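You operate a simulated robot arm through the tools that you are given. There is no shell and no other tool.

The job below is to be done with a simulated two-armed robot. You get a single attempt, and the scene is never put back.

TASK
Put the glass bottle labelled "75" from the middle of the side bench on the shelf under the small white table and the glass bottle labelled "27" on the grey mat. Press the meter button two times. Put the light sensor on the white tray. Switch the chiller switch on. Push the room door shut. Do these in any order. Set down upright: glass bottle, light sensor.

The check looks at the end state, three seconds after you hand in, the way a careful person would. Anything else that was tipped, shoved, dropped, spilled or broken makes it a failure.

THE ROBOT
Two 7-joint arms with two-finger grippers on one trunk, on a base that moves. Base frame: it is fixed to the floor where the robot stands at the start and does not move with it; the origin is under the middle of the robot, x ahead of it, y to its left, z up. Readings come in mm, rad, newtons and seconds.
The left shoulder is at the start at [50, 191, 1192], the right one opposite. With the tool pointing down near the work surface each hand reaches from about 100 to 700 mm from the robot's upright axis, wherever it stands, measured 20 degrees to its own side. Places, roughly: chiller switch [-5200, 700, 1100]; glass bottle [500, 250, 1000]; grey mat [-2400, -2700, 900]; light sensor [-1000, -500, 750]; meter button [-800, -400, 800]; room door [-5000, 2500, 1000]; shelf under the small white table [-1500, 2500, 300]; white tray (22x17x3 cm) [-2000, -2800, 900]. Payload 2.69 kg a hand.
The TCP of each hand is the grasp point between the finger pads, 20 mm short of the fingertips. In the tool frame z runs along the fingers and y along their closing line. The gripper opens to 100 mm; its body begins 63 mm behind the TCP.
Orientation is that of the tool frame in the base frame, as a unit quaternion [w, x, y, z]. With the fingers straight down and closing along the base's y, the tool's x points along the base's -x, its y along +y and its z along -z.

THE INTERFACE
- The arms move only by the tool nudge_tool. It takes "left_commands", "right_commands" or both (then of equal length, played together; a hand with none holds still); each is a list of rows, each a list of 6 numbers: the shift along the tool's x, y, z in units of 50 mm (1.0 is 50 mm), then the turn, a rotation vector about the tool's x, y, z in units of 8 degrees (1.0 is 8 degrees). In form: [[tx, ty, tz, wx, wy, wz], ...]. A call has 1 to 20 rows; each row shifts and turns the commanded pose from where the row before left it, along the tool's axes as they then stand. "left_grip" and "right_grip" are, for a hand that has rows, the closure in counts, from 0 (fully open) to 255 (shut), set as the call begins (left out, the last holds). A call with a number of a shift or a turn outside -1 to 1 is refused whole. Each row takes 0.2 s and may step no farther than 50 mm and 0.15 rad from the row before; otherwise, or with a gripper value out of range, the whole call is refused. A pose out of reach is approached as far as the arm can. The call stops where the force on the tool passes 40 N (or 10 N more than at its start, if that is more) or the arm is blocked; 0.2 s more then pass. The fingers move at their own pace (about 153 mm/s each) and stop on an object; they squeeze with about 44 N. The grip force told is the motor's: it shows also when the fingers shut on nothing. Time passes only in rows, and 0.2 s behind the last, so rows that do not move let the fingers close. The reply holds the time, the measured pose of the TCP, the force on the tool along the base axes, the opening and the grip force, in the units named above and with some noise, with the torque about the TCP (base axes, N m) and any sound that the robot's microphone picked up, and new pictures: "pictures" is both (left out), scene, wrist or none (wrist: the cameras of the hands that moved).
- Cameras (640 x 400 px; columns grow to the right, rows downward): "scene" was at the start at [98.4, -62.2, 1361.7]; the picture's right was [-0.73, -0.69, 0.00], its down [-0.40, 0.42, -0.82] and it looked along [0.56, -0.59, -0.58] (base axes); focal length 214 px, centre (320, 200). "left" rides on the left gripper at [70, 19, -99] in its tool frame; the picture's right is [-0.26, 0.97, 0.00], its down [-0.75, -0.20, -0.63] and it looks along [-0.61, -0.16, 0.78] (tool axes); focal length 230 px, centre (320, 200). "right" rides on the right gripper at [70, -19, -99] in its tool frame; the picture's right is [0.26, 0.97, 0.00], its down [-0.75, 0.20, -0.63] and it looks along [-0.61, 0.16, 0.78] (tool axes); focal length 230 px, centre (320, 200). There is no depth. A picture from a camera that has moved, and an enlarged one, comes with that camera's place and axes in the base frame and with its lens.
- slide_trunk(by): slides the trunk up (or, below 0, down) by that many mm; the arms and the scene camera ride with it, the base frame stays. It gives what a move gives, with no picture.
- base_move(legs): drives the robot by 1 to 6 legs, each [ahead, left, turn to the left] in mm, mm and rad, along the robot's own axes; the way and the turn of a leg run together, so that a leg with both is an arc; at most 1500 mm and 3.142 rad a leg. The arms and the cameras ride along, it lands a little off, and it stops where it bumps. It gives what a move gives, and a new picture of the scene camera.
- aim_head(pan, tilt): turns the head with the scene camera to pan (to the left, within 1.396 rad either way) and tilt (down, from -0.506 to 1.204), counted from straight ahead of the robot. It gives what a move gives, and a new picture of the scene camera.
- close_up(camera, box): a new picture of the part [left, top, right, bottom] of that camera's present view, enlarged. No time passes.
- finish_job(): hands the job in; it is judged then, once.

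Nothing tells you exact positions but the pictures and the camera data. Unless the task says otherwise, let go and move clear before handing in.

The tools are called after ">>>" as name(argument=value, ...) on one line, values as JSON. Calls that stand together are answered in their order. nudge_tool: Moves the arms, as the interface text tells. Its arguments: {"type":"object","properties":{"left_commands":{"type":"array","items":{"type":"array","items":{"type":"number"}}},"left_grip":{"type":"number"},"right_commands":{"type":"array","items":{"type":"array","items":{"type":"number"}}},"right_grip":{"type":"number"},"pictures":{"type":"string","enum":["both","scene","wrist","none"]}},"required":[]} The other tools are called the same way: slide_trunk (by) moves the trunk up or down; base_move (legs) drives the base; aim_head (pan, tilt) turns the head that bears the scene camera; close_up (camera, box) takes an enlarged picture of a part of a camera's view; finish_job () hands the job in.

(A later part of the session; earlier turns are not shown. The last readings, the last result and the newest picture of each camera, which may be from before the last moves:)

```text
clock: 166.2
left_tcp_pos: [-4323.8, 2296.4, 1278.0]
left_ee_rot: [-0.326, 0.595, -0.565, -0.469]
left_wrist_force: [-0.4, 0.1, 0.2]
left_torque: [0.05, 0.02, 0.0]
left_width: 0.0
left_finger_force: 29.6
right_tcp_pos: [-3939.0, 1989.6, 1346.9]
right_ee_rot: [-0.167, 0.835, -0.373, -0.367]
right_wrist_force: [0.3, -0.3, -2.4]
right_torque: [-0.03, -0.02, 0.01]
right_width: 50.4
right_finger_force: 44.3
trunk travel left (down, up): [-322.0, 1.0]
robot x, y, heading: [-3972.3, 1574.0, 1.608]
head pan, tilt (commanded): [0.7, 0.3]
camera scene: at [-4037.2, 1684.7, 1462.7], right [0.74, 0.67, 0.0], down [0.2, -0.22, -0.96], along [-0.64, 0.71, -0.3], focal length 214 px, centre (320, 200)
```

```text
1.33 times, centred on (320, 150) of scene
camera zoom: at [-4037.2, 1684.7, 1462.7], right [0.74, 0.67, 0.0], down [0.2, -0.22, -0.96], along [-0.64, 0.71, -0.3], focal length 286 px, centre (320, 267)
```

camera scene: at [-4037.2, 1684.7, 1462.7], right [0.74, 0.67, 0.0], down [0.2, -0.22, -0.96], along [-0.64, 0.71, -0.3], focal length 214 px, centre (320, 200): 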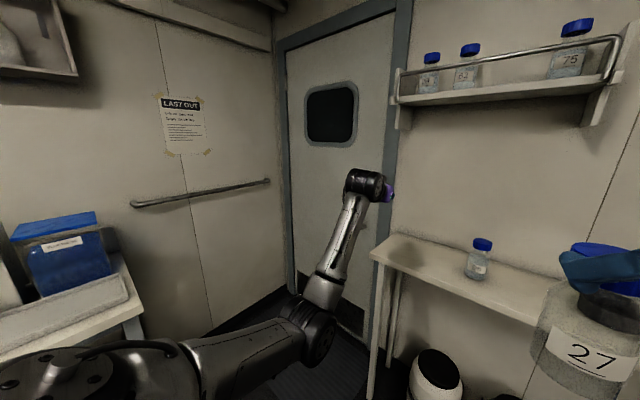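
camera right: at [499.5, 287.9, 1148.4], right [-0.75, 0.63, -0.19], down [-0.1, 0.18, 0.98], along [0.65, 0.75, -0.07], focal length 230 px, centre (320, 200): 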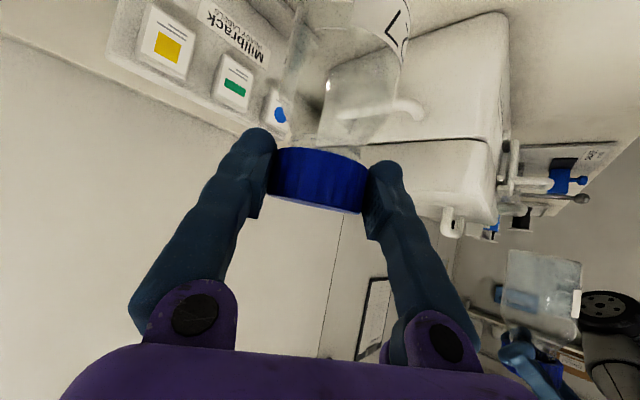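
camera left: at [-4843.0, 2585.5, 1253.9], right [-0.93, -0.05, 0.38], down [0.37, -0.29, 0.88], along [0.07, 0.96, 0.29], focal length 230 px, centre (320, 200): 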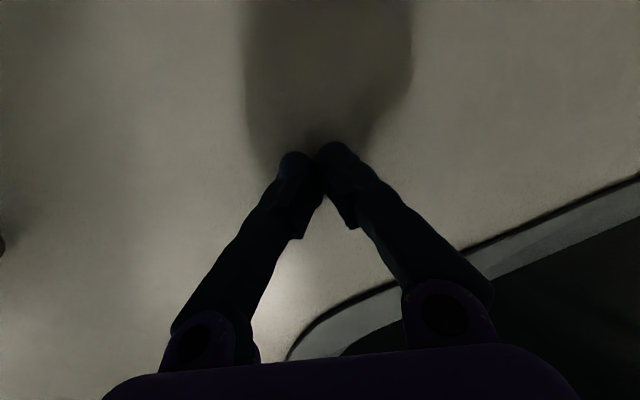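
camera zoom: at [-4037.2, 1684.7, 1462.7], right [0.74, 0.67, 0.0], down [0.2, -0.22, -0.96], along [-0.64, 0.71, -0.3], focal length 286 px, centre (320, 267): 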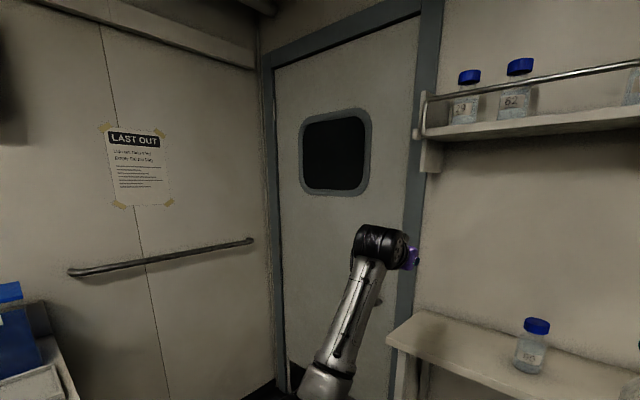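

>>> base_move(legs=[[0, 0, 1.53]])

>>> aim_head(pan=0.2, tilt=0.35)

>>> close_up(camera="scene", box=[180, 120, 420, 270])

```text
clock: 170.3
left_tcp_pos: [-4713.2, 1265.7, 1279.6]
left_ee_rot: [0.084, 0.821, -0.004, -0.565]
left_wrist_force: [-0.1, 1.0, 0.2]
left_torque: [0.04, 0.02, -0.02]
left_width: 0.0
left_finger_force: 29.9
right_tcp_pos: [-4383.8, 1629.6, 1345.7]
right_ee_rot: [0.13, 0.864, 0.301, -0.382]
right_wrist_force: [-0.6, 0.0, -2.6]
right_torque: [0.03, -0.04, -0.02]
right_width: 50.5
right_finger_force: 44.0
trunk travel left (down, up): [-322.0, 1.0]
robot x, y, heading: [-3970.5, 1575.2, 3.117]
head pan, tilt (commanded): [0.7, 0.3]
camera scene: at [-4086.0, 1517.7, 1462.7], right [-0.63, 0.78, 0.0], down [0.23, 0.19, -0.96], along [-0.74, -0.6, -0.3], focal length 214 px, centre (320, 200)
```

scene: 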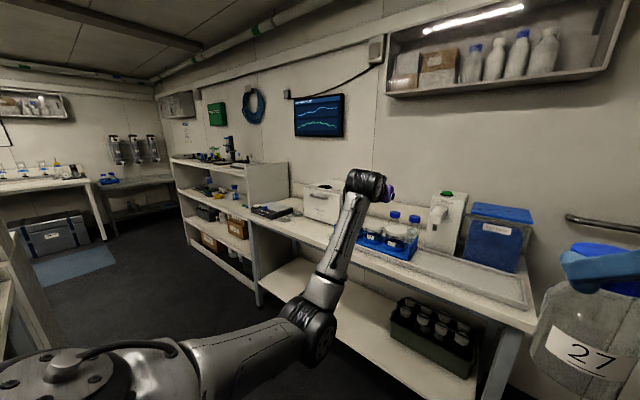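

```text
clock: 171.2
left_tcp_pos: [-4714.4, 1265.5, 1279.3]
left_ee_rot: [0.084, 0.821, -0.003, -0.565]
left_wrist_force: [0.2, 0.0, 0.3]
left_torque: [-0.01, 0.02, 0.01]
left_width: 0.0
left_finger_force: 29.7
right_tcp_pos: [-4385.6, 1630.0, 1345.8]
right_ee_rot: [0.13, 0.864, 0.301, -0.381]
right_wrist_force: [0.2, 0.1, -2.2]
right_torque: [0.0, -0.02, -0.03]
right_width: 50.4
right_finger_force: 44.0
trunk travel left (down, up): [-322.0, 1.0]
robot x, y, heading: [-3970.4, 1575.3, 3.118]
head pan, tilt (commanded): [0.201, 0.351]
camera scene: at [-4104.8, 1559.7, 1458.0], right [-0.18, 0.98, 0.0], down [0.34, 0.06, -0.94], along [-0.92, -0.17, -0.34], focal length 214 px, centre (320, 200)
```

scene: 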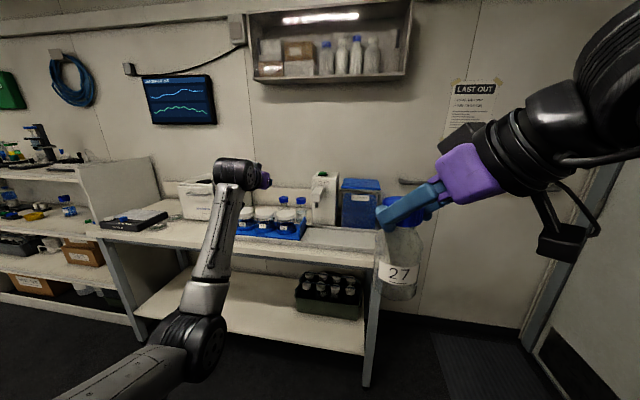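

```text
2.67 times, centred on (300, 195) of scene
camera zoom: at [-4104.8, 1559.7, 1458.0], right [-0.18, 0.98, 0.0], down [0.34, 0.06, -0.94], along [-0.92, -0.17, -0.34], focal length 572 px, centre (373, 213)
```

zoom: 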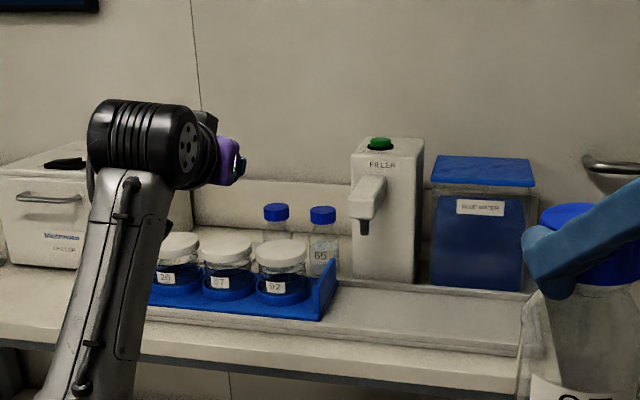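

>>> nudge_tool(left_commands=[[0.36, 0.088, -0.92, 0, 0, 0], [0.36, 0.088, -0.92, 0, 0, 0], [0.36, 0.088, -0.92, 0, 0, 0], [0, 0, 0, 0, 0, 0]], pictures="none")

>>> base_move(legs=[[230, 0, 0], [0, 600, 0]])

>>> close_up(camera="scene", box=[180, 120, 420, 270])

```text
clock: 172.2
left_tcp_pos: [-4564.4, 1264.1, 1276.6]
left_ee_rot: [0.086, 0.821, -0.002, -0.565]
left_wrist_force: [-0.8, 0.2, -0.3]
left_torque: [0.01, -0.01, 0.02]
left_width: 0.0
left_finger_force: 29.2
right_tcp_pos: [-4385.5, 1630.4, 1345.9]
right_ee_rot: [0.131, 0.865, 0.301, -0.38]
right_wrist_force: [-0.2, 0.2, -3.3]
right_torque: [0.0, -0.07, 0.0]
right_width: 50.4
right_finger_force: 43.7
trunk travel left (down, up): [-322.0, 1.0]
robot x, y, heading: [-3970.3, 1574.7, 3.119]
head pan, tilt (commanded): [0.201, 0.351]
```

```text
clock: 179.2
left_tcp_pos: [-4809.2, 677.9, 1276.6]
left_ee_rot: [0.085, 0.82, -0.003, -0.565]
left_wrist_force: [0.5, 0.4, 0.0]
left_torque: [0.02, -0.01, -0.07]
left_width: 0.0
left_finger_force: 29.3
right_tcp_pos: [-4629.5, 1044.0, 1345.6]
right_ee_rot: [0.13, 0.864, 0.301, -0.382]
right_wrist_force: [-0.6, 0.0, -2.2]
right_torque: [0.01, 0.01, 0.0]
right_width: 50.4
right_finger_force: 44.3
trunk travel left (down, up): [-322.0, 1.0]
robot x, y, heading: [-4212.4, 987.2, 3.115]
head pan, tilt (commanded): [0.201, 0.351]
camera scene: at [-4348.2, 972.0, 1458.0], right [-0.18, 0.98, 0.0], down [0.34, 0.06, -0.94], along [-0.92, -0.17, -0.34], focal length 214 px, centre (320, 200)
```

scene: 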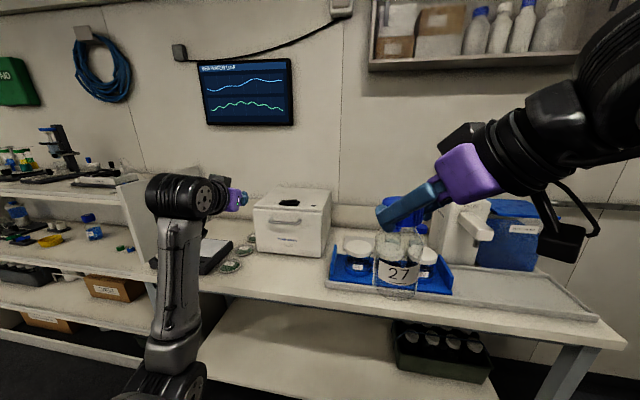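

```text
2.67 times, centred on (300, 195) of scene
camera zoom: at [-4348.2, 972.0, 1458.0], right [-0.18, 0.98, 0.0], down [0.34, 0.06, -0.94], along [-0.92, -0.17, -0.34], focal length 572 px, centre (373, 213)
```

zoom: 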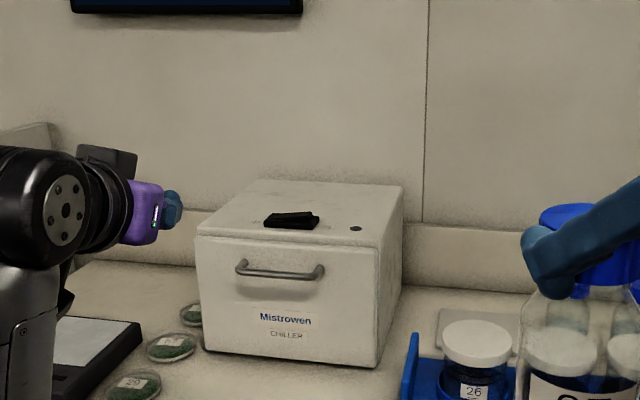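

>>> close_up(camera="scene", box=[262, 184, 326, 224])

>>> close_up(camera="scene", box=[274, 194, 306, 214])

```text
10.00 times, centred on (294, 204) of scene
camera zoom: at [-4348.2, 972.0, 1458.0], right [-0.18, 0.98, 0.0], down [0.34, 0.06, -0.94], along [-0.92, -0.17, -0.34], focal length 2145 px, centre (580, 160)
```

zoom: 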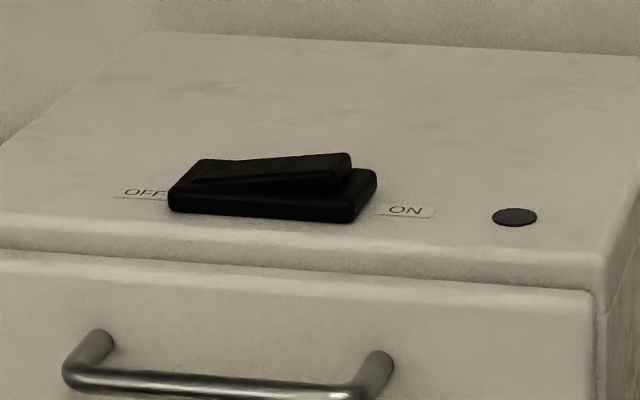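

```text
16.00 times, centred on (290, 204) of scene
camera zoom: at [-4348.2, 972.0, 1458.0], right [-0.18, 0.98, 0.0], down [0.34, 0.06, -0.94], along [-0.92, -0.17, -0.34], focal length 3432 px, centre (800, 136)
```

zoom: 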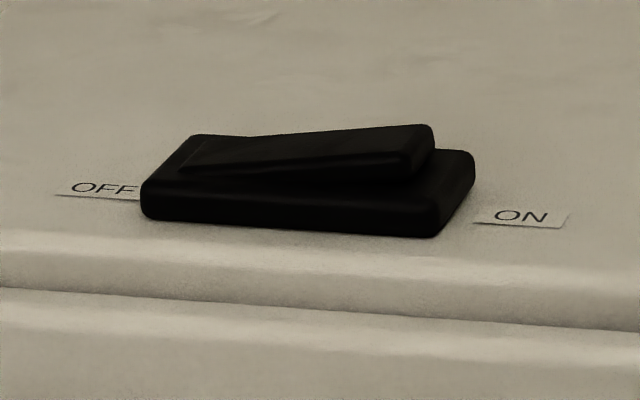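

The chiller's rocker is on its top near [-5153, 702, 1138], with ON at its right (+y) end, which is raised. I'll tilt the closed left hand further down so the fingertips can press that end.

>>> nudge_tool(left_commands=[[0, 0, 0, 0, 1, 0], [0, 0, 0, 0, 1, 0], [0, 0, 0, 0, 1, 0], [0, 0, 0, 0, 0, 0]], pictures="both")

```text
clock: 180.2
left_tcp_pos: [-4807.6, 674.8, 1276.7]
left_ee_rot: [0.082, 0.92, 0.015, -0.382]
left_wrist_force: [-0.2, -0.9, -0.3]
left_torque: [0.04, 0.02, -0.04]
left_width: 0.3
left_finger_force: 29.7
right_tcp_pos: [-4628.8, 1040.7, 1346.1]
right_ee_rot: [0.13, 0.864, 0.302, -0.381]
right_wrist_force: [0.2, -0.3, -3.2]
right_torque: [0.08, -0.01, -0.04]
right_width: 50.5
right_finger_force: 43.8
trunk travel left (down, up): [-322.0, 1.0]
robot x, y, heading: [-4214.9, 984.6, 3.121]
head pan, tilt (commanded): [0.201, 0.351]
camera scene: at [-4348.1, 969.7, 1457.9], right [-0.18, 0.98, 0.0], down [0.34, 0.06, -0.94], along [-0.92, -0.17, -0.34], focal length 214 px, centre (320, 200)
camera left: at [-4686.4, 672.3, 1298.9], right [-0.1, -0.94, 0.32], down [-0.11, 0.33, 0.94], along [-0.99, 0.06, -0.13], focal length 230 px, centre (320, 200)
```

scene: 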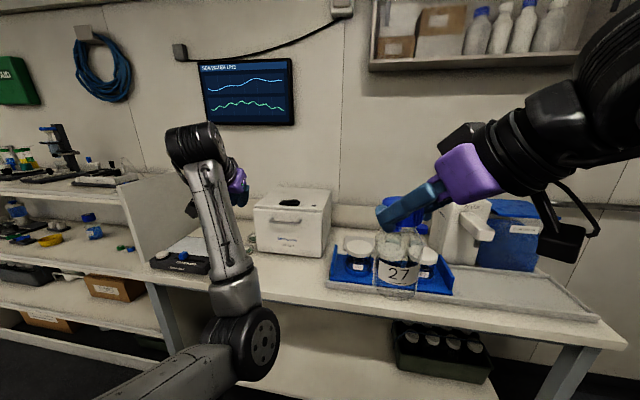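
left: 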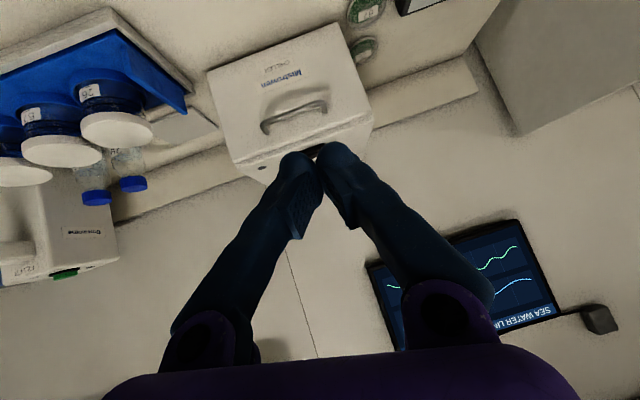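

>>> base_move(legs=[[0, -80, 0], [280, 0, 0]])

>>> nudge_tool(left_commands=[[0, 0, 0, 0, 0, 0], [0, 0, 0, 0, 0, 0]], left_grip=153, pictures="both")

```text
clock: 183.2
left_tcp_pos: [-5085.4, 765.7, 1277.8]
left_ee_rot: [0.083, 0.92, 0.013, -0.383]
left_wrist_force: [-0.5, 0.9, -0.3]
left_torque: [0.02, -0.03, -0.01]
left_width: 0.1
left_finger_force: 29.6
right_tcp_pos: [-4906.9, 1130.3, 1345.2]
right_ee_rot: [0.13, 0.865, 0.301, -0.381]
right_wrist_force: [-0.7, 0.5, -2.2]
right_torque: [0.02, 0.03, 0.01]
right_width: 50.5
right_finger_force: 43.7
trunk travel left (down, up): [-322.0, 1.0]
robot x, y, heading: [-4491.3, 1070.4, 3.115]
head pan, tilt (commanded): [0.201, 0.351]
camera scene: at [-4626.8, 1059.7, 1458.0], right [-0.18, 0.98, 0.0], down [0.34, 0.06, -0.94], along [-0.92, -0.17, -0.34], focal length 214 px, centre (320, 200)
```

scene: 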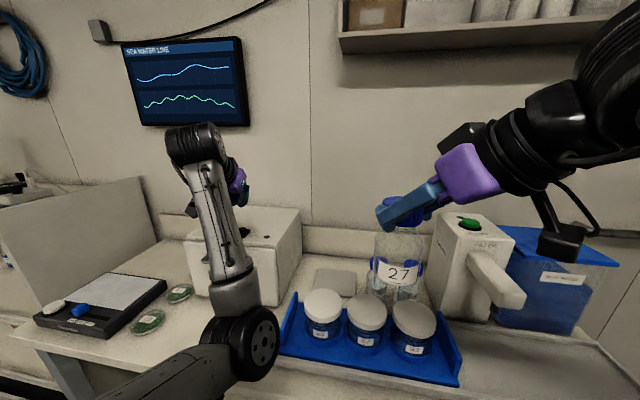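

```text
clock: 183.8
left_tcp_pos: [-5085.5, 765.9, 1277.6]
left_ee_rot: [0.084, 0.92, 0.015, -0.383]
left_wrist_force: [-0.3, -0.2, -0.5]
left_torque: [0.03, 0.01, 0.02]
left_width: 40.1
left_finger_force: 0.0
right_tcp_pos: [-4908.1, 1131.7, 1346.1]
right_ee_rot: [0.131, 0.864, 0.301, -0.381]
right_wrist_force: [-0.6, -0.2, -1.8]
right_torque: [0.01, 0.01, -0.02]
right_width: 50.6
right_finger_force: 44.1
trunk travel left (down, up): [-322.0, 1.0]
robot x, y, heading: [-4493.5, 1075.2, 3.114]
head pan, tilt (commanded): [0.201, 0.351]
camera scene: at [-4626.9, 1059.6, 1457.9], right [-0.18, 0.98, 0.0], down [0.34, 0.06, -0.94], along [-0.92, -0.17, -0.34], focal length 214 px, centre (320, 200)
camera left: at [-4965.2, 762.2, 1299.4], right [-0.1, -0.94, 0.32], down [-0.11, 0.33, 0.94], along [-0.99, 0.06, -0.13], focal length 230 px, centre (320, 200)
```

scene: 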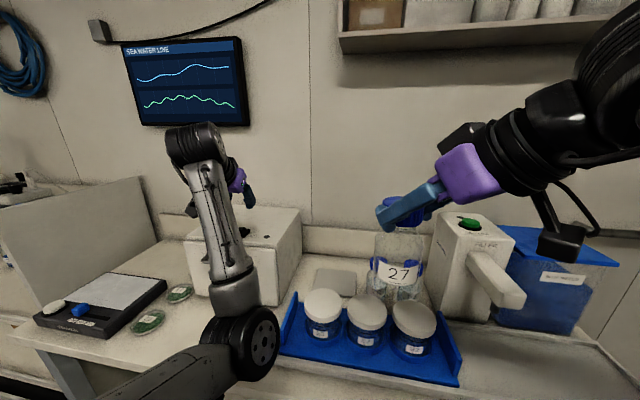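
left: 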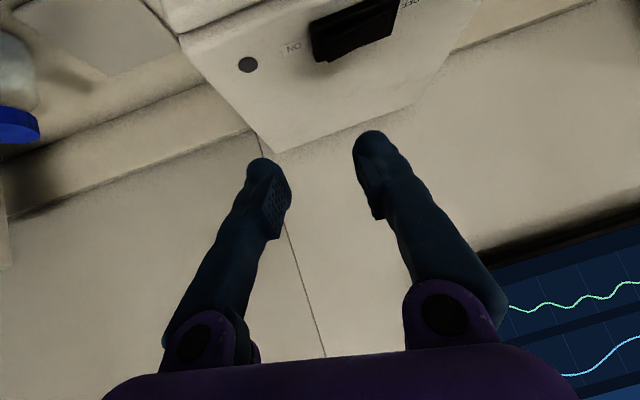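

>>> close_up(camera="left", box=[230, 0, 430, 100])

```text
3.20 times, centred on (330, 50) of left
camera zoom: at [-4965.2, 762.2, 1299.4], right [-0.1, -0.94, 0.32], down [-0.11, 0.33, 0.94], along [-0.99, 0.06, -0.13], focal length 736 px, centre (288, 680)
```

zoom: 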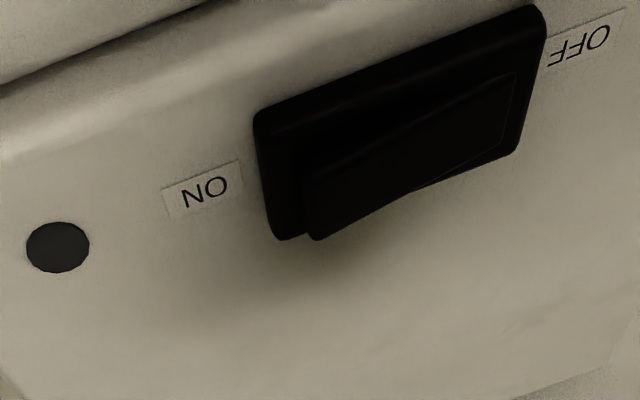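

>>> nudge_tool(left_commands=[[0, 0, 0, 0, 0, -0.7125], [0, 0, 0, 0, 0, -0.7125], [0.042, 0.018, 0.698, 0, 0, 0], [0.042, 0.018, 0.698, 0, 0, 0], [0.042, 0.018, 0.698, 0, 0, 0], [0, 0, 0, 0, 0, 0]], pictures="both")

>>> close_up(camera="left", box=[200, 0, 480, 200])

```text
clock: 185.2
left_tcp_pos: [-5154.4, 745.5, 1202.1]
left_ee_rot: [0.045, 0.914, 0.106, -0.389]
left_wrist_force: [-0.4, 0.8, -0.2]
left_torque: [0.03, 0.0, -0.01]
left_width: 40.0
left_finger_force: 0.1
right_tcp_pos: [-4906.4, 1131.2, 1346.5]
right_ee_rot: [0.13, 0.864, 0.301, -0.382]
right_wrist_force: [0.2, 0.8, -2.7]
right_torque: [0.01, 0.01, 0.0]
right_width: 50.5
right_finger_force: 44.1
trunk travel left (down, up): [-322.0, 1.0]
robot x, y, heading: [-4492.2, 1072.3, 3.116]
head pan, tilt (commanded): [0.201, 0.351]
camera scene: at [-4626.0, 1059.9, 1458.0], right [-0.18, 0.98, 0.0], down [0.34, 0.06, -0.94], along [-0.92, -0.17, -0.34], focal length 214 px, centre (320, 200)
camera left: at [-5032.5, 756.9, 1220.5], right [0.05, -0.98, 0.19], down [-0.11, 0.18, 0.98], along [-0.99, -0.07, -0.1], focal length 230 px, centre (320, 200)
```

scene: 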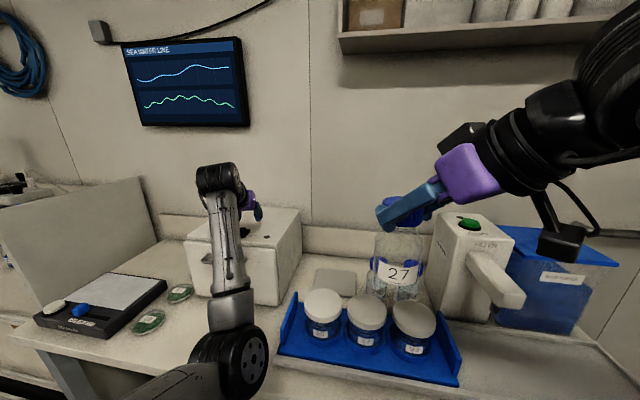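
left: 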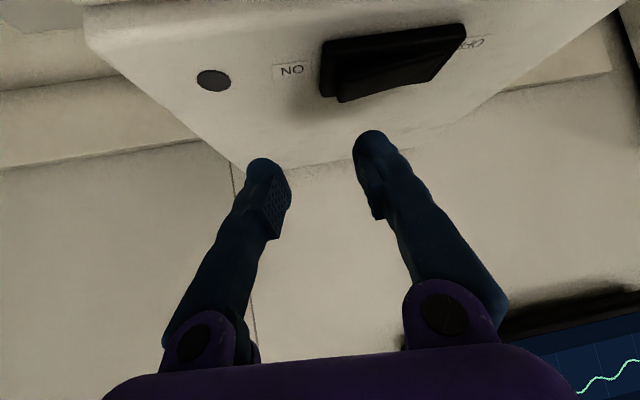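

```text
2.00 times, centred on (340, 100) of left
camera zoom: at [-5032.5, 756.9, 1220.5], right [0.05, -0.98, 0.19], down [-0.11, 0.18, 0.98], along [-0.99, -0.07, -0.1], focal length 460 px, centre (280, 400)
```

zoom: 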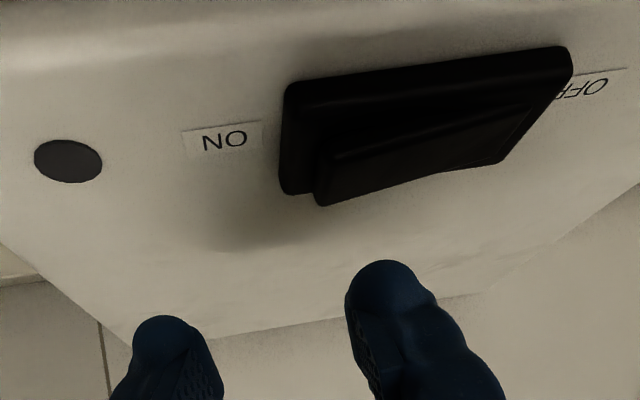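

>>> nudge_tool(left_commands=[[0.278, -0.116, 0.23, 0, 0, 0], [0.0577, 0, 0.0554, 0, 0, 0], [0, 0, 0, 0, 0, 0]], pictures="wrist")

>>> close_up(camera="left", box=[200, 0, 480, 200])

```text
clock: 186.0
left_tcp_pos: [-5154.0, 752.0, 1178.9]
left_ee_rot: [0.044, 0.914, 0.104, -0.388]
left_wrist_force: [0.5, -0.7, -0.4]
left_torque: [0.03, 0.03, -0.05]
left_width: 40.1
left_finger_force: 0.1
right_tcp_pos: [-4906.1, 1130.1, 1345.3]
right_ee_rot: [0.13, 0.864, 0.302, -0.381]
right_wrist_force: [0.7, -0.2, -2.2]
right_torque: [0.03, -0.02, -0.03]
right_width: 50.4
right_finger_force: 44.1
trunk travel left (down, up): [-322.0, 1.0]
robot x, y, heading: [-4495.9, 1078.7, 3.114]
head pan, tilt (commanded): [0.201, 0.351]
camera left: at [-5033.2, 762.3, 1197.4], right [0.05, -0.98, 0.19], down [-0.11, 0.18, 0.98], along [-0.99, -0.06, -0.1], focal length 230 px, centre (320, 200)
```

left: 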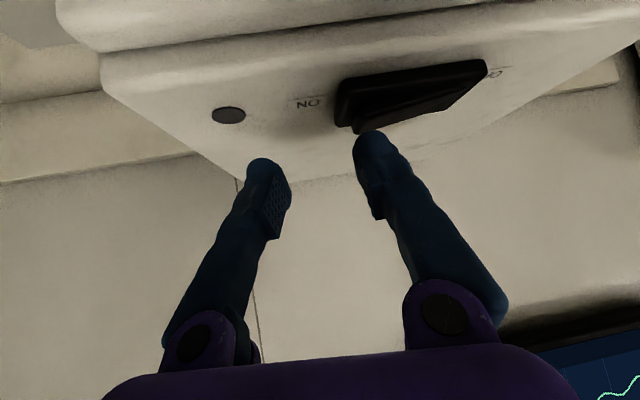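

```text
2.00 times, centred on (340, 100) of left
camera zoom: at [-5033.2, 762.3, 1197.4], right [0.05, -0.98, 0.19], down [-0.11, 0.18, 0.98], along [-0.99, -0.06, -0.1], focal length 460 px, centre (280, 400)
```

zoom: 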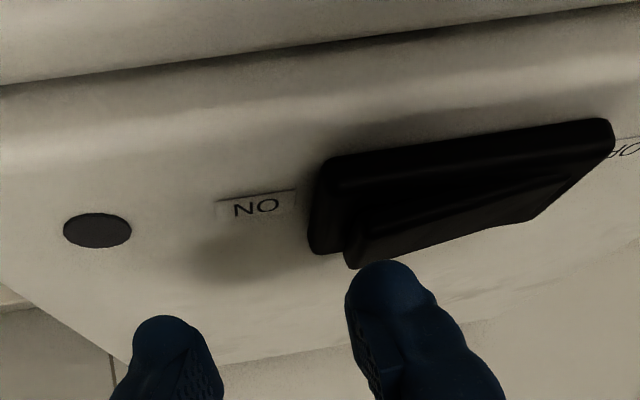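

>>> nudge_tool(left_commands=[[0.0577, 0, 0.0554, 0, 0, 0], [0.0577, 0, 0.0554, 0, 0, 0], [0, 0, 0, 0, 0, 0]], pictures="wrist")

>>> close_up(camera="left", box=[200, 0, 480, 200])

```text
clock: 186.8
left_tcp_pos: [-5153.2, 752.0, 1170.9]
left_ee_rot: [0.045, 0.914, 0.106, -0.389]
left_wrist_force: [0.3, 0.1, -0.5]
left_torque: [-0.02, -0.02, -0.01]
left_width: 40.0
left_finger_force: 0.1
right_tcp_pos: [-4906.8, 1129.3, 1345.9]
right_ee_rot: [0.13, 0.864, 0.301, -0.381]
right_wrist_force: [-0.1, 0.0, -2.3]
right_torque: [0.02, 0.01, -0.03]
right_width: 50.4
right_finger_force: 44.0
trunk travel left (down, up): [-322.0, 1.0]
robot x, y, heading: [-4491.8, 1072.8, 3.114]
head pan, tilt (commanded): [0.201, 0.351]
camera left: at [-5032.5, 763.0, 1188.5], right [0.05, -0.98, 0.19], down [-0.11, 0.18, 0.98], along [-0.99, -0.07, -0.1], focal length 230 px, centre (320, 200)
```

left: 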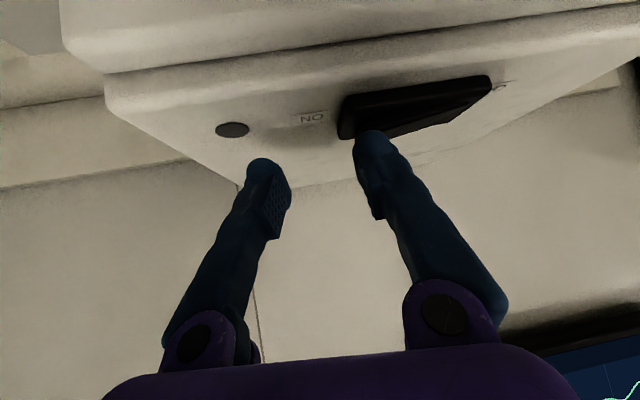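

```text
2.00 times, centred on (340, 100) of left
camera zoom: at [-5032.5, 763.0, 1188.5], right [0.05, -0.98, 0.19], down [-0.11, 0.18, 0.98], along [-0.99, -0.07, -0.1], focal length 460 px, centre (280, 400)
```

zoom: 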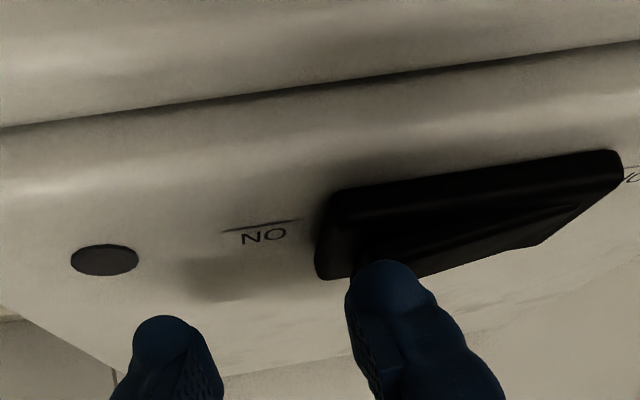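

>>> nudge_tool(left_commands=[[0.0433, 0, 0.0416, 0, 0, 0], [0.0433, 0, 0.0416, 0, 0, 0], [0, 0, 0, 0, 0, 0]], pictures="wrist")

>>> close_up(camera="left", box=[200, 0, 480, 200])

>>> close_up(camera="scene", box=[190, 170, 310, 260])

```text
clock: 187.6
left_tcp_pos: [-5155.4, 752.2, 1164.4]
left_ee_rot: [0.046, 0.914, 0.107, -0.389]
left_wrist_force: [-1.0, 0.5, 0.8]
left_torque: [-0.02, 0.02, 0.03]
left_width: 40.0
left_finger_force: 0.1
right_tcp_pos: [-4907.2, 1130.1, 1345.5]
right_ee_rot: [0.13, 0.864, 0.3, -0.382]
right_wrist_force: [0.3, 0.6, -2.7]
right_torque: [-0.02, 0.0, 0.01]
right_width: 50.5
right_finger_force: 43.5
trunk travel left (down, up): [-322.0, 1.0]
robot x, y, heading: [-4489.4, 1071.3, 3.123]
head pan, tilt (commanded): [0.201, 0.351]
camera left: at [-5033.1, 763.1, 1182.2], right [0.05, -0.98, 0.19], down [-0.11, 0.18, 0.98], along [-0.99, -0.07, -0.1], focal length 230 px, centre (320, 200)
```

left: 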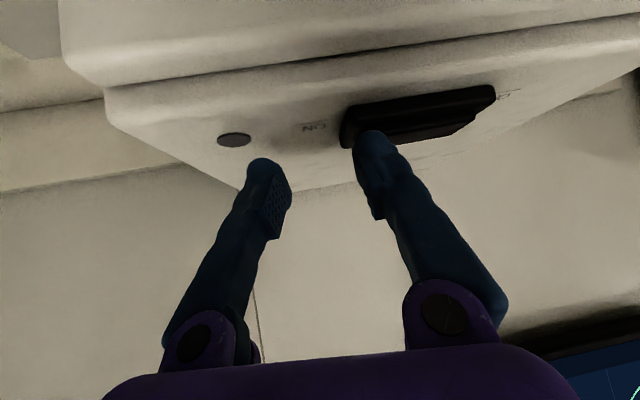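

```text
2.00 times, centred on (340, 100) of left
camera zoom: at [-5033.1, 763.1, 1182.2], right [0.05, -0.98, 0.19], down [-0.11, 0.18, 0.98], along [-0.99, -0.07, -0.1], focal length 460 px, centre (280, 400)
```

zoom: 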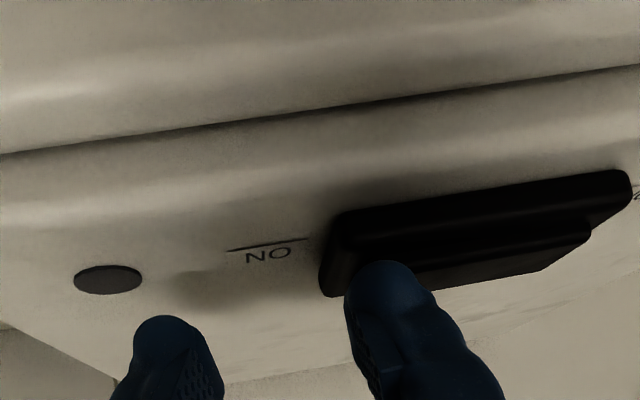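

```text
4.44 times, centred on (250, 215) of scene
camera zoom: at [-4626.4, 1059.7, 1458.0], right [-0.18, 0.98, 0.0], down [0.34, 0.06, -0.94], along [-0.92, -0.17, -0.34], focal length 953 px, centre (631, 133)
```

zoom: 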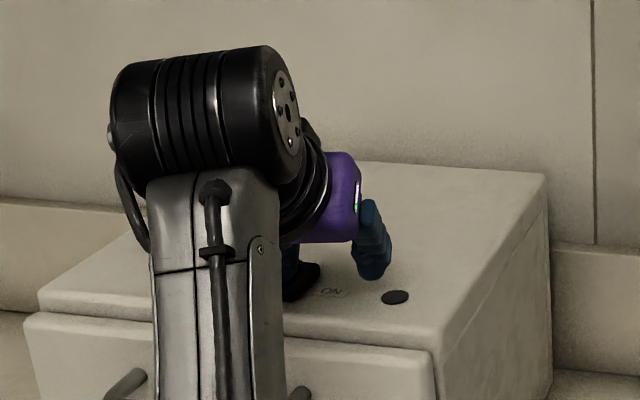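

>>> nudge_tool(left_commands=[[0.0433, 0, 0.0416, 0, 0, 0], [0.0433, 0, 0.0416, 0, 0, 0], [0, 0, 0, 0, 0, 0]], pictures="wrist")

>>> close_up(camera="left", box=[200, 0, 480, 200])

```text
clock: 188.4
left_tcp_pos: [-5155.1, 752.4, 1159.6]
left_ee_rot: [0.046, 0.914, 0.106, -0.389]
left_wrist_force: [-0.8, -0.7, 3.0]
left_torque: [-0.11, 0.01, -0.04]
left_width: 39.8
left_finger_force: 0.1
right_tcp_pos: [-4906.1, 1131.1, 1346.1]
right_ee_rot: [0.13, 0.864, 0.301, -0.381]
right_wrist_force: [0.2, -0.1, -2.7]
right_torque: [0.01, -0.03, 0.02]
right_width: 50.8
right_finger_force: 44.3
trunk travel left (down, up): [-322.0, 1.0]
robot x, y, heading: [-4490.9, 1069.0, 3.116]
head pan, tilt (commanded): [0.201, 0.351]
heard: click
camera left: at [-5033.3, 762.7, 1177.0], right [0.05, -0.98, 0.19], down [-0.11, 0.18, 0.98], along [-0.99, -0.07, -0.1], focal length 230 px, centre (320, 200)
```

left: 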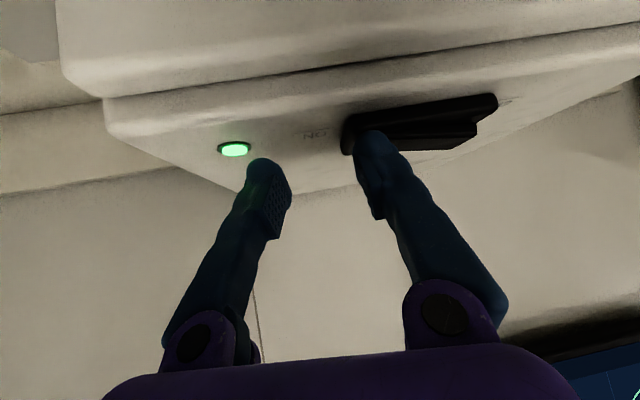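

```text
2.00 times, centred on (340, 100) of left
camera zoom: at [-5033.3, 762.7, 1177.0], right [0.05, -0.98, 0.19], down [-0.11, 0.18, 0.98], along [-0.99, -0.07, -0.1], focal length 460 px, centre (280, 400)
```

zoom: 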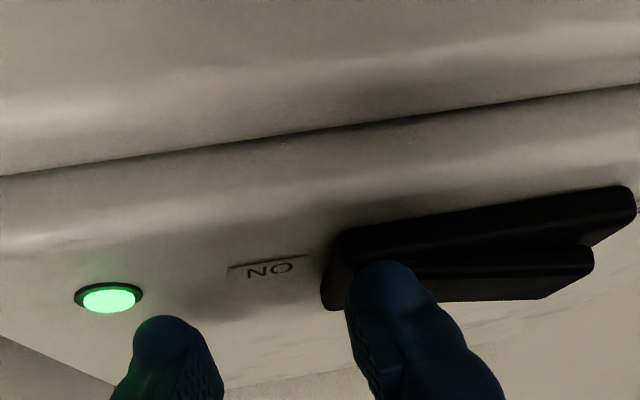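

The rocker clicked and the chiller light is green. I'll lift straight up, retract, and drive round the island toward the far bench with the grey mat and tray.

>>> nudge_tool(left_commands=[[-0.433, 0, -0.416, 0, 0, 0], [-0.433, 0, -0.416, 0, 0, 0], [-0.433, 0, -0.416, 0, 0, 0], [0.66, 0.224, -0.687, 0, 0, 0], [0.66, 0.224, -0.687, 0, 0, 0], [0.66, 0.224, -0.687, 0, 0, 0], [0, 0, 0, 0, 0, 0]], pictures="scene")

>>> base_move(legs=[[-150, 0, 0]])

>>> close_up(camera="scene", box=[180, 160, 340, 260])

>>> aim_head(pan=1.3, tilt=0.35)

```text
clock: 190.0
left_tcp_pos: [-5013.2, 750.8, 1243.4]
left_ee_rot: [0.045, 0.914, 0.105, -0.389]
left_wrist_force: [0.1, 0.7, -0.7]
left_torque: [0.01, 0.02, 0.03]
left_width: 40.0
left_finger_force: 0.1
left hand out of reach, approached as far as the arm can: row 6
right_tcp_pos: [-4907.7, 1130.0, 1346.2]
right_ee_rot: [0.13, 0.864, 0.301, -0.381]
right_wrist_force: [0.2, -0.1, -2.6]
right_torque: [0.02, -0.06, 0.03]
right_width: 50.6
right_finger_force: 44.1
trunk travel left (down, up): [-322.0, 1.0]
robot x, y, heading: [-4490.1, 1071.1, 3.119]
head pan, tilt (commanded): [0.201, 0.351]
camera scene: at [-4627.2, 1058.9, 1457.8], right [-0.18, 0.98, 0.0], down [0.34, 0.06, -0.94], along [-0.92, -0.17, -0.34], focal length 214 px, centre (320, 200)
```

scene: 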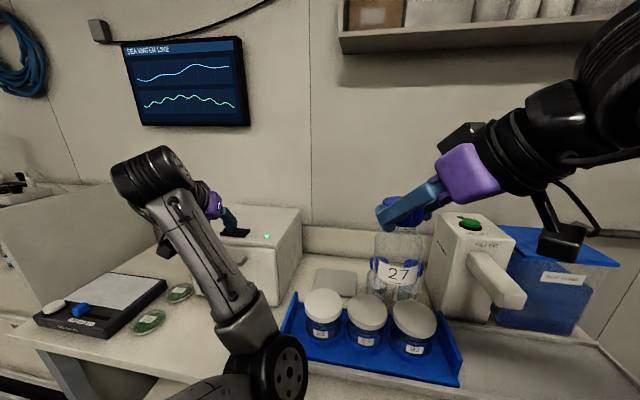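

```text
clock: 191.4
left_tcp_pos: [-4863.6, 748.7, 1243.4]
left_ee_rot: [0.045, 0.914, 0.104, -0.39]
left_wrist_force: [1.0, 1.3, -0.7]
left_torque: [0.01, 0.02, -0.01]
left_width: 39.9
left_finger_force: 0.0
right_tcp_pos: [-4755.6, 1128.5, 1346.5]
right_ee_rot: [0.13, 0.865, 0.3, -0.381]
right_wrist_force: [1.0, -0.7, -2.0]
right_torque: [0.05, -0.03, 0.0]
right_width: 50.6
right_finger_force: 44.3
trunk travel left (down, up): [-322.0, 1.0]
robot x, y, heading: [-4341.7, 1070.2, 3.111]
head pan, tilt (commanded): [0.201, 0.351]
camera scene: at [-4476.2, 1056.2, 1458.0], right [-0.17, 0.99, 0.0], down [0.34, 0.06, -0.94], along [-0.93, -0.16, -0.34], focal length 214 px, centre (320, 200)
```

scene: 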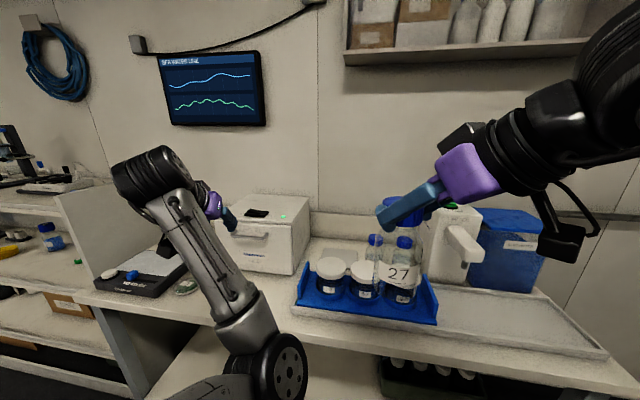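

```text
4.00 times, centred on (260, 210) of scene
camera zoom: at [-4476.2, 1056.2, 1458.0], right [-0.17, 0.99, 0.0], down [0.34, 0.06, -0.94], along [-0.93, -0.16, -0.34], focal length 858 px, centre (560, 160)
```

zoom: 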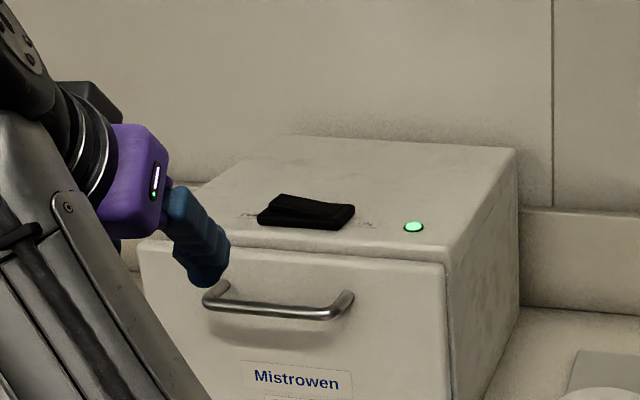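

```text
clock: 192.7
left_tcp_pos: [-4863.7, 749.0, 1242.7]
left_ee_rot: [0.045, 0.914, 0.103, -0.39]
left_wrist_force: [-0.2, 0.0, 0.1]
left_torque: [0.02, -0.01, -0.01]
left_width: 40.1
left_finger_force: 0.0
right_tcp_pos: [-4757.1, 1125.8, 1346.2]
right_ee_rot: [0.13, 0.865, 0.3, -0.381]
right_wrist_force: [0.2, -0.3, -2.8]
right_torque: [0.03, -0.01, -0.02]
right_width: 50.5
right_finger_force: 43.8
trunk travel left (down, up): [-322.0, 1.0]
robot x, y, heading: [-4343.4, 1066.3, 3.113]
head pan, tilt (commanded): [1.3, 0.351]
camera scene: at [-4412.4, 983.3, 1458.0], right [-0.96, 0.29, 0.0], down [0.1, 0.33, -0.94], along [-0.28, -0.9, -0.34], focal length 214 px, centre (320, 200)
```

scene: 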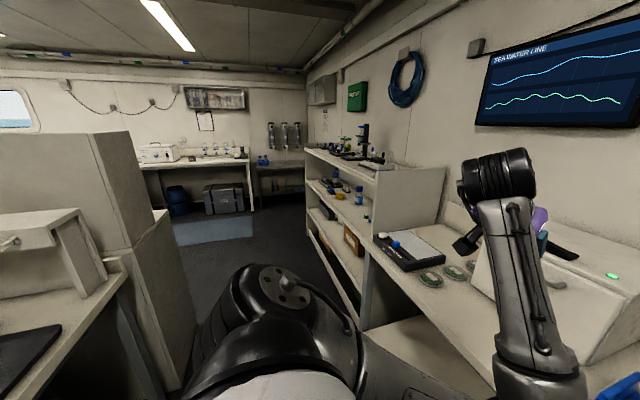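

>>> base_move(legs=[[0, -330, 0], [-1400, 0, 0], [-1400, 0, 0]])

```text
clock: 209.2
left_tcp_pos: [-2070.9, 975.3, 1244.4]
left_ee_rot: [0.047, 0.913, 0.11, -0.389]
left_wrist_force: [-1.1, -0.7, 0.2]
left_torque: [-0.03, 0.03, 0.0]
left_width: 40.0
left_finger_force: 0.1
right_tcp_pos: [-1969.9, 1354.5, 1345.8]
right_ee_rot: [0.132, 0.863, 0.305, -0.38]
right_wrist_force: [-0.6, -1.0, -2.2]
right_torque: [0.01, -0.05, -0.05]
right_width: 50.4
right_finger_force: 43.7
trunk travel left (down, up): [-322.0, 1.0]
robot x, y, heading: [-1552.8, 1302.9, 3.13]
head pan, tilt (commanded): [1.3, 0.351]
camera scene: at [-1623.0, 1215.1, 1458.0], right [-0.96, 0.28, 0.0], down [0.1, 0.33, -0.94], along [-0.27, -0.9, -0.34], focal length 214 px, centre (320, 200)
```

scene: 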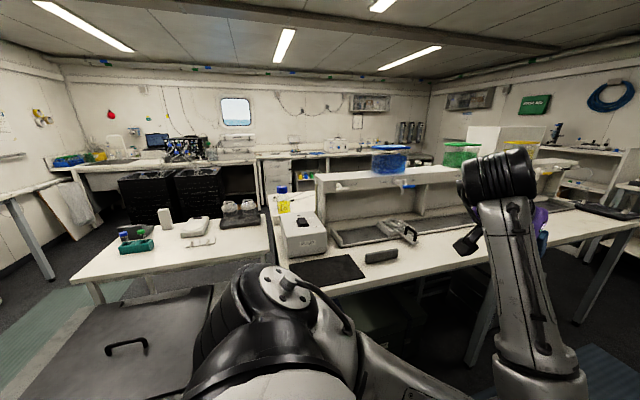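

>>> close_up(camera="scene", box=[60, 180, 300, 330])

>>> close_up(camera="scene", box=[200, 100, 440, 220])

```text
2.67 times, centred on (180, 255) of scene
camera zoom: at [-1623.0, 1215.1, 1458.0], right [-0.96, 0.28, 0.0], down [0.1, 0.33, -0.94], along [-0.27, -0.9, -0.34], focal length 572 px, centre (693, 53)
```

zoom: 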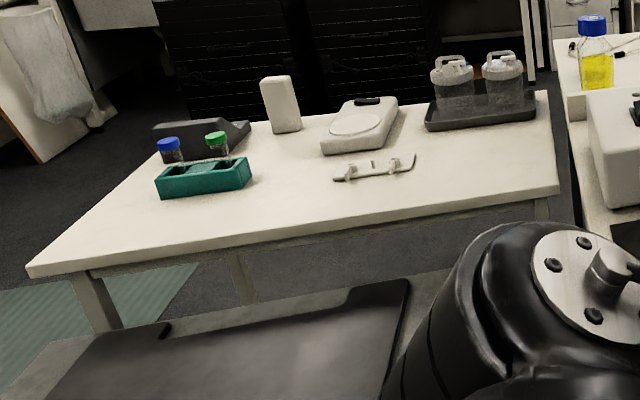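

```text
2.67 times, centred on (320, 160) of scene
camera zoom: at [-1623.0, 1215.1, 1458.0], right [-0.96, 0.28, 0.0], down [0.1, 0.33, -0.94], along [-0.27, -0.9, -0.34], focal length 572 px, centre (320, 307)
```

zoom: 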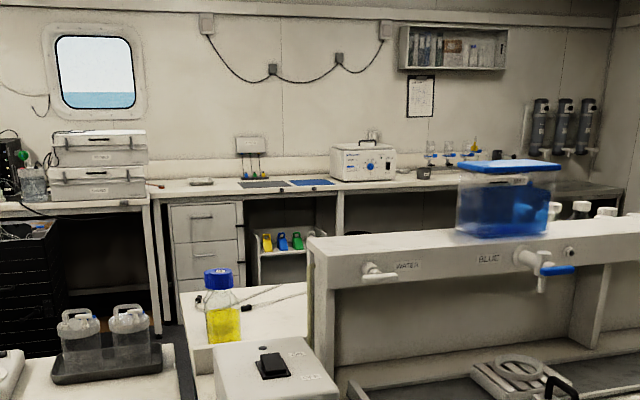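

>>> base_move(legs=[[-1350, 0, 0.01]])

>>> aim_head(pan=0.9, tilt=0.5)

```text
clock: 215.8
left_tcp_pos: [-737.6, 953.4, 1242.6]
left_ee_rot: [0.045, 0.914, 0.105, -0.389]
left_wrist_force: [-0.9, 1.0, -0.4]
left_torque: [-0.01, -0.01, 0.0]
left_width: 40.1
left_finger_force: 0.1
right_tcp_pos: [-630.9, 1331.5, 1345.8]
right_ee_rot: [0.129, 0.865, 0.3, -0.381]
right_wrist_force: [0.6, -0.2, -2.1]
right_torque: [0.02, -0.03, 0.01]
right_width: 50.6
right_finger_force: 44.0
trunk travel left (down, up): [-322.0, 1.0]
robot x, y, heading: [-219.6, 1269.3, 3.118]
head pan, tilt (commanded): [1.3, 0.351]
camera scene: at [-286.7, 1188.7, 1458.0], right [-0.96, 0.29, 0.0], down [0.1, 0.33, -0.94], along [-0.27, -0.9, -0.34], focal length 214 px, centre (320, 200)
```

scene: 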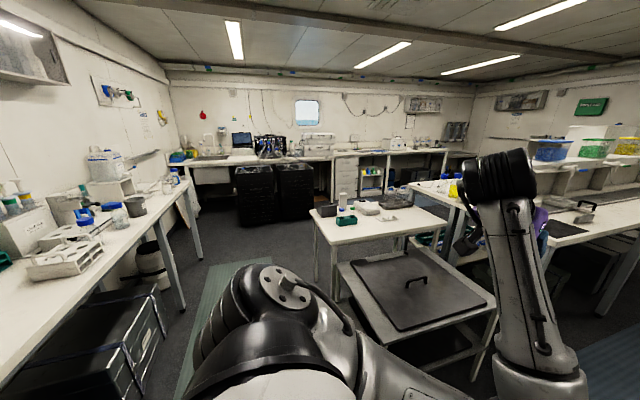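

```text
clock: 216.7
left_tcp_pos: [-737.8, 953.3, 1243.9]
left_ee_rot: [0.045, 0.914, 0.106, -0.389]
left_wrist_force: [-0.3, -0.1, 0.0]
left_torque: [-0.02, 0.0, -0.03]
left_width: 40.1
left_finger_force: 0.0
right_tcp_pos: [-632.0, 1333.1, 1346.9]
right_ee_rot: [0.131, 0.864, 0.301, -0.38]
right_wrist_force: [-0.3, 0.3, -1.6]
right_torque: [-0.01, -0.06, 0.02]
right_width: 50.7
right_finger_force: 43.9
trunk travel left (down, up): [-322.0, 1.0]
robot x, y, heading: [-215.2, 1272.9, 3.116]
head pan, tilt (commanded): [0.901, 0.499]
camera scene: at [-317.9, 1207.9, 1444.3], right [-0.77, 0.64, 0.0], down [0.31, 0.37, -0.88], along [-0.56, -0.68, -0.48], focal length 214 px, centre (320, 200)
```

scene: 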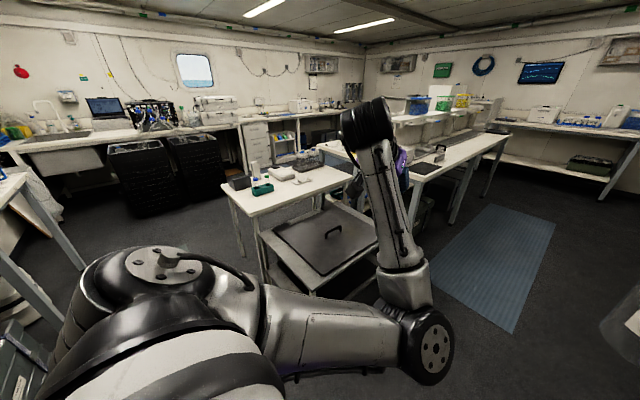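

>>> base_move(legs=[[-130, 0, 0.02], [0, 850, 0], [0, 750, 0]])

>>> aim_head(pan=0.0, tilt=0.6)

```text
clock: 232.0
left_tcp_pos: [-609.9, -650.8, 1242.6]
left_ee_rot: [0.05, 0.913, 0.114, -0.389]
left_wrist_force: [-0.4, -0.7, 0.0]
left_torque: [-0.01, -0.03, -0.03]
left_width: 39.9
left_finger_force: 0.1
right_tcp_pos: [-509.7, -270.8, 1344.8]
right_ee_rot: [0.134, 0.862, 0.308, -0.38]
right_wrist_force: [0.5, 0.6, -1.6]
right_torque: [0.04, -0.04, -0.01]
right_width: 50.3
right_finger_force: 44.1
trunk travel left (down, up): [-322.0, 1.0]
robot x, y, heading: [-92.1, -322.8, 3.139]
head pan, tilt (commanded): [0.901, 0.499]
camera scene: at [-194.3, -389.3, 1444.3], right [-0.78, 0.63, 0.0], down [0.3, 0.37, -0.88], along [-0.55, -0.68, -0.48], focal length 214 px, centre (320, 200)
```

scene: 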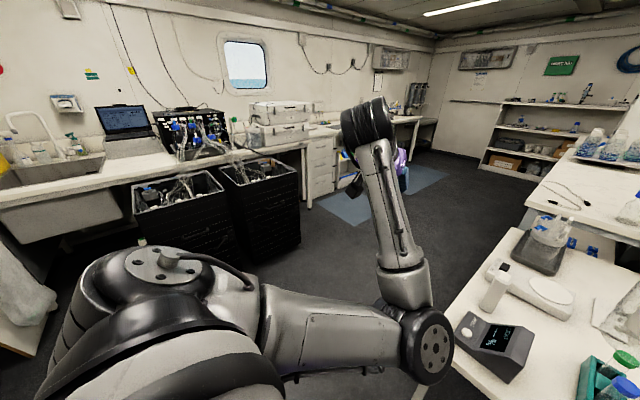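

```text
clock: 233.2
left_tcp_pos: [-609.2, -651.3, 1243.3]
left_ee_rot: [0.049, 0.913, 0.113, -0.389]
left_wrist_force: [0.4, 0.2, -0.3]
left_torque: [-0.04, -0.01, -0.01]
left_width: 40.1
left_finger_force: 0.0
right_tcp_pos: [-511.0, -268.9, 1345.8]
right_ee_rot: [0.133, 0.862, 0.308, -0.38]
right_wrist_force: [-0.2, 0.0, -2.1]
right_torque: [-0.01, -0.03, 0.0]
right_width: 50.6
right_finger_force: 43.8
trunk travel left (down, up): [-322.0, 1.0]
robot x, y, heading: [-89.5, -318.3, 3.133]
head pan, tilt (commanded): [0.0, 0.6]
camera scene: at [-225.7, -317.8, 1435.2], right [0.01, 1.0, 0.0], down [0.56, 0.0, -0.83], along [-0.82, 0.01, -0.56], focal length 214 px, centre (320, 200)
```

scene: 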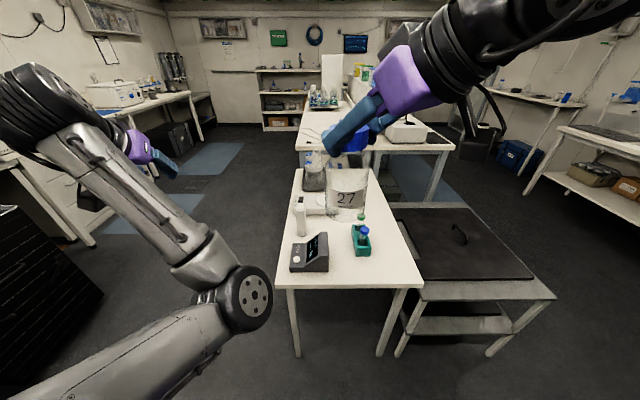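

>>> close_up(camera="scene", box=[260, 170, 400, 290])

>>> close_up(camera="scene", box=[280, 225, 340, 275])

```text
3.33 times, centred on (330, 230) of scene
camera zoom: at [-225.7, -317.8, 1435.2], right [0.01, 1.0, 0.0], down [0.56, 0.0, -0.83], along [-0.82, 0.01, -0.56], focal length 715 px, centre (287, 100)
```

zoom: 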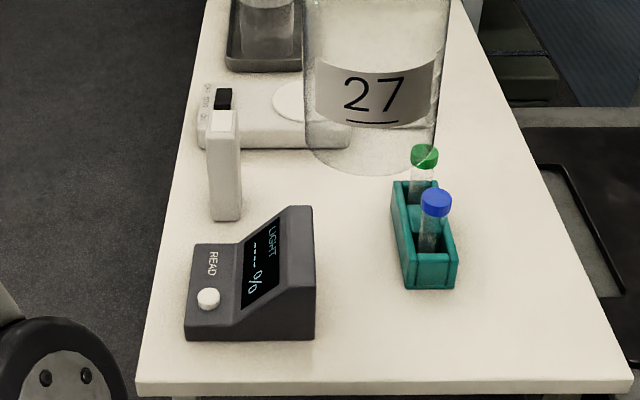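

```text
8.00 times, centred on (310, 250) of scene
camera zoom: at [-225.7, -317.8, 1435.2], right [0.01, 1.0, 0.0], down [0.56, 0.0, -0.83], along [-0.82, 0.01, -0.56], focal length 1716 px, centre (400, -200)
```

zoom: 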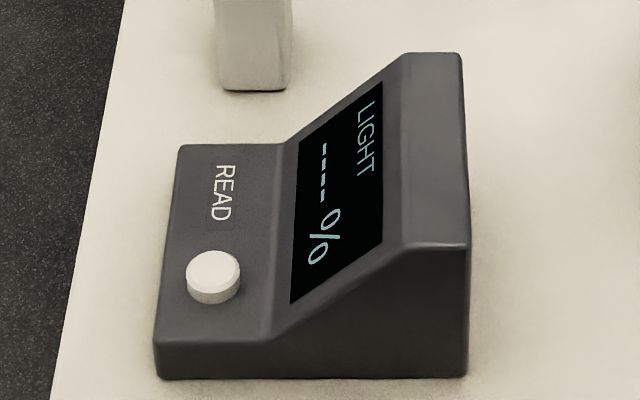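

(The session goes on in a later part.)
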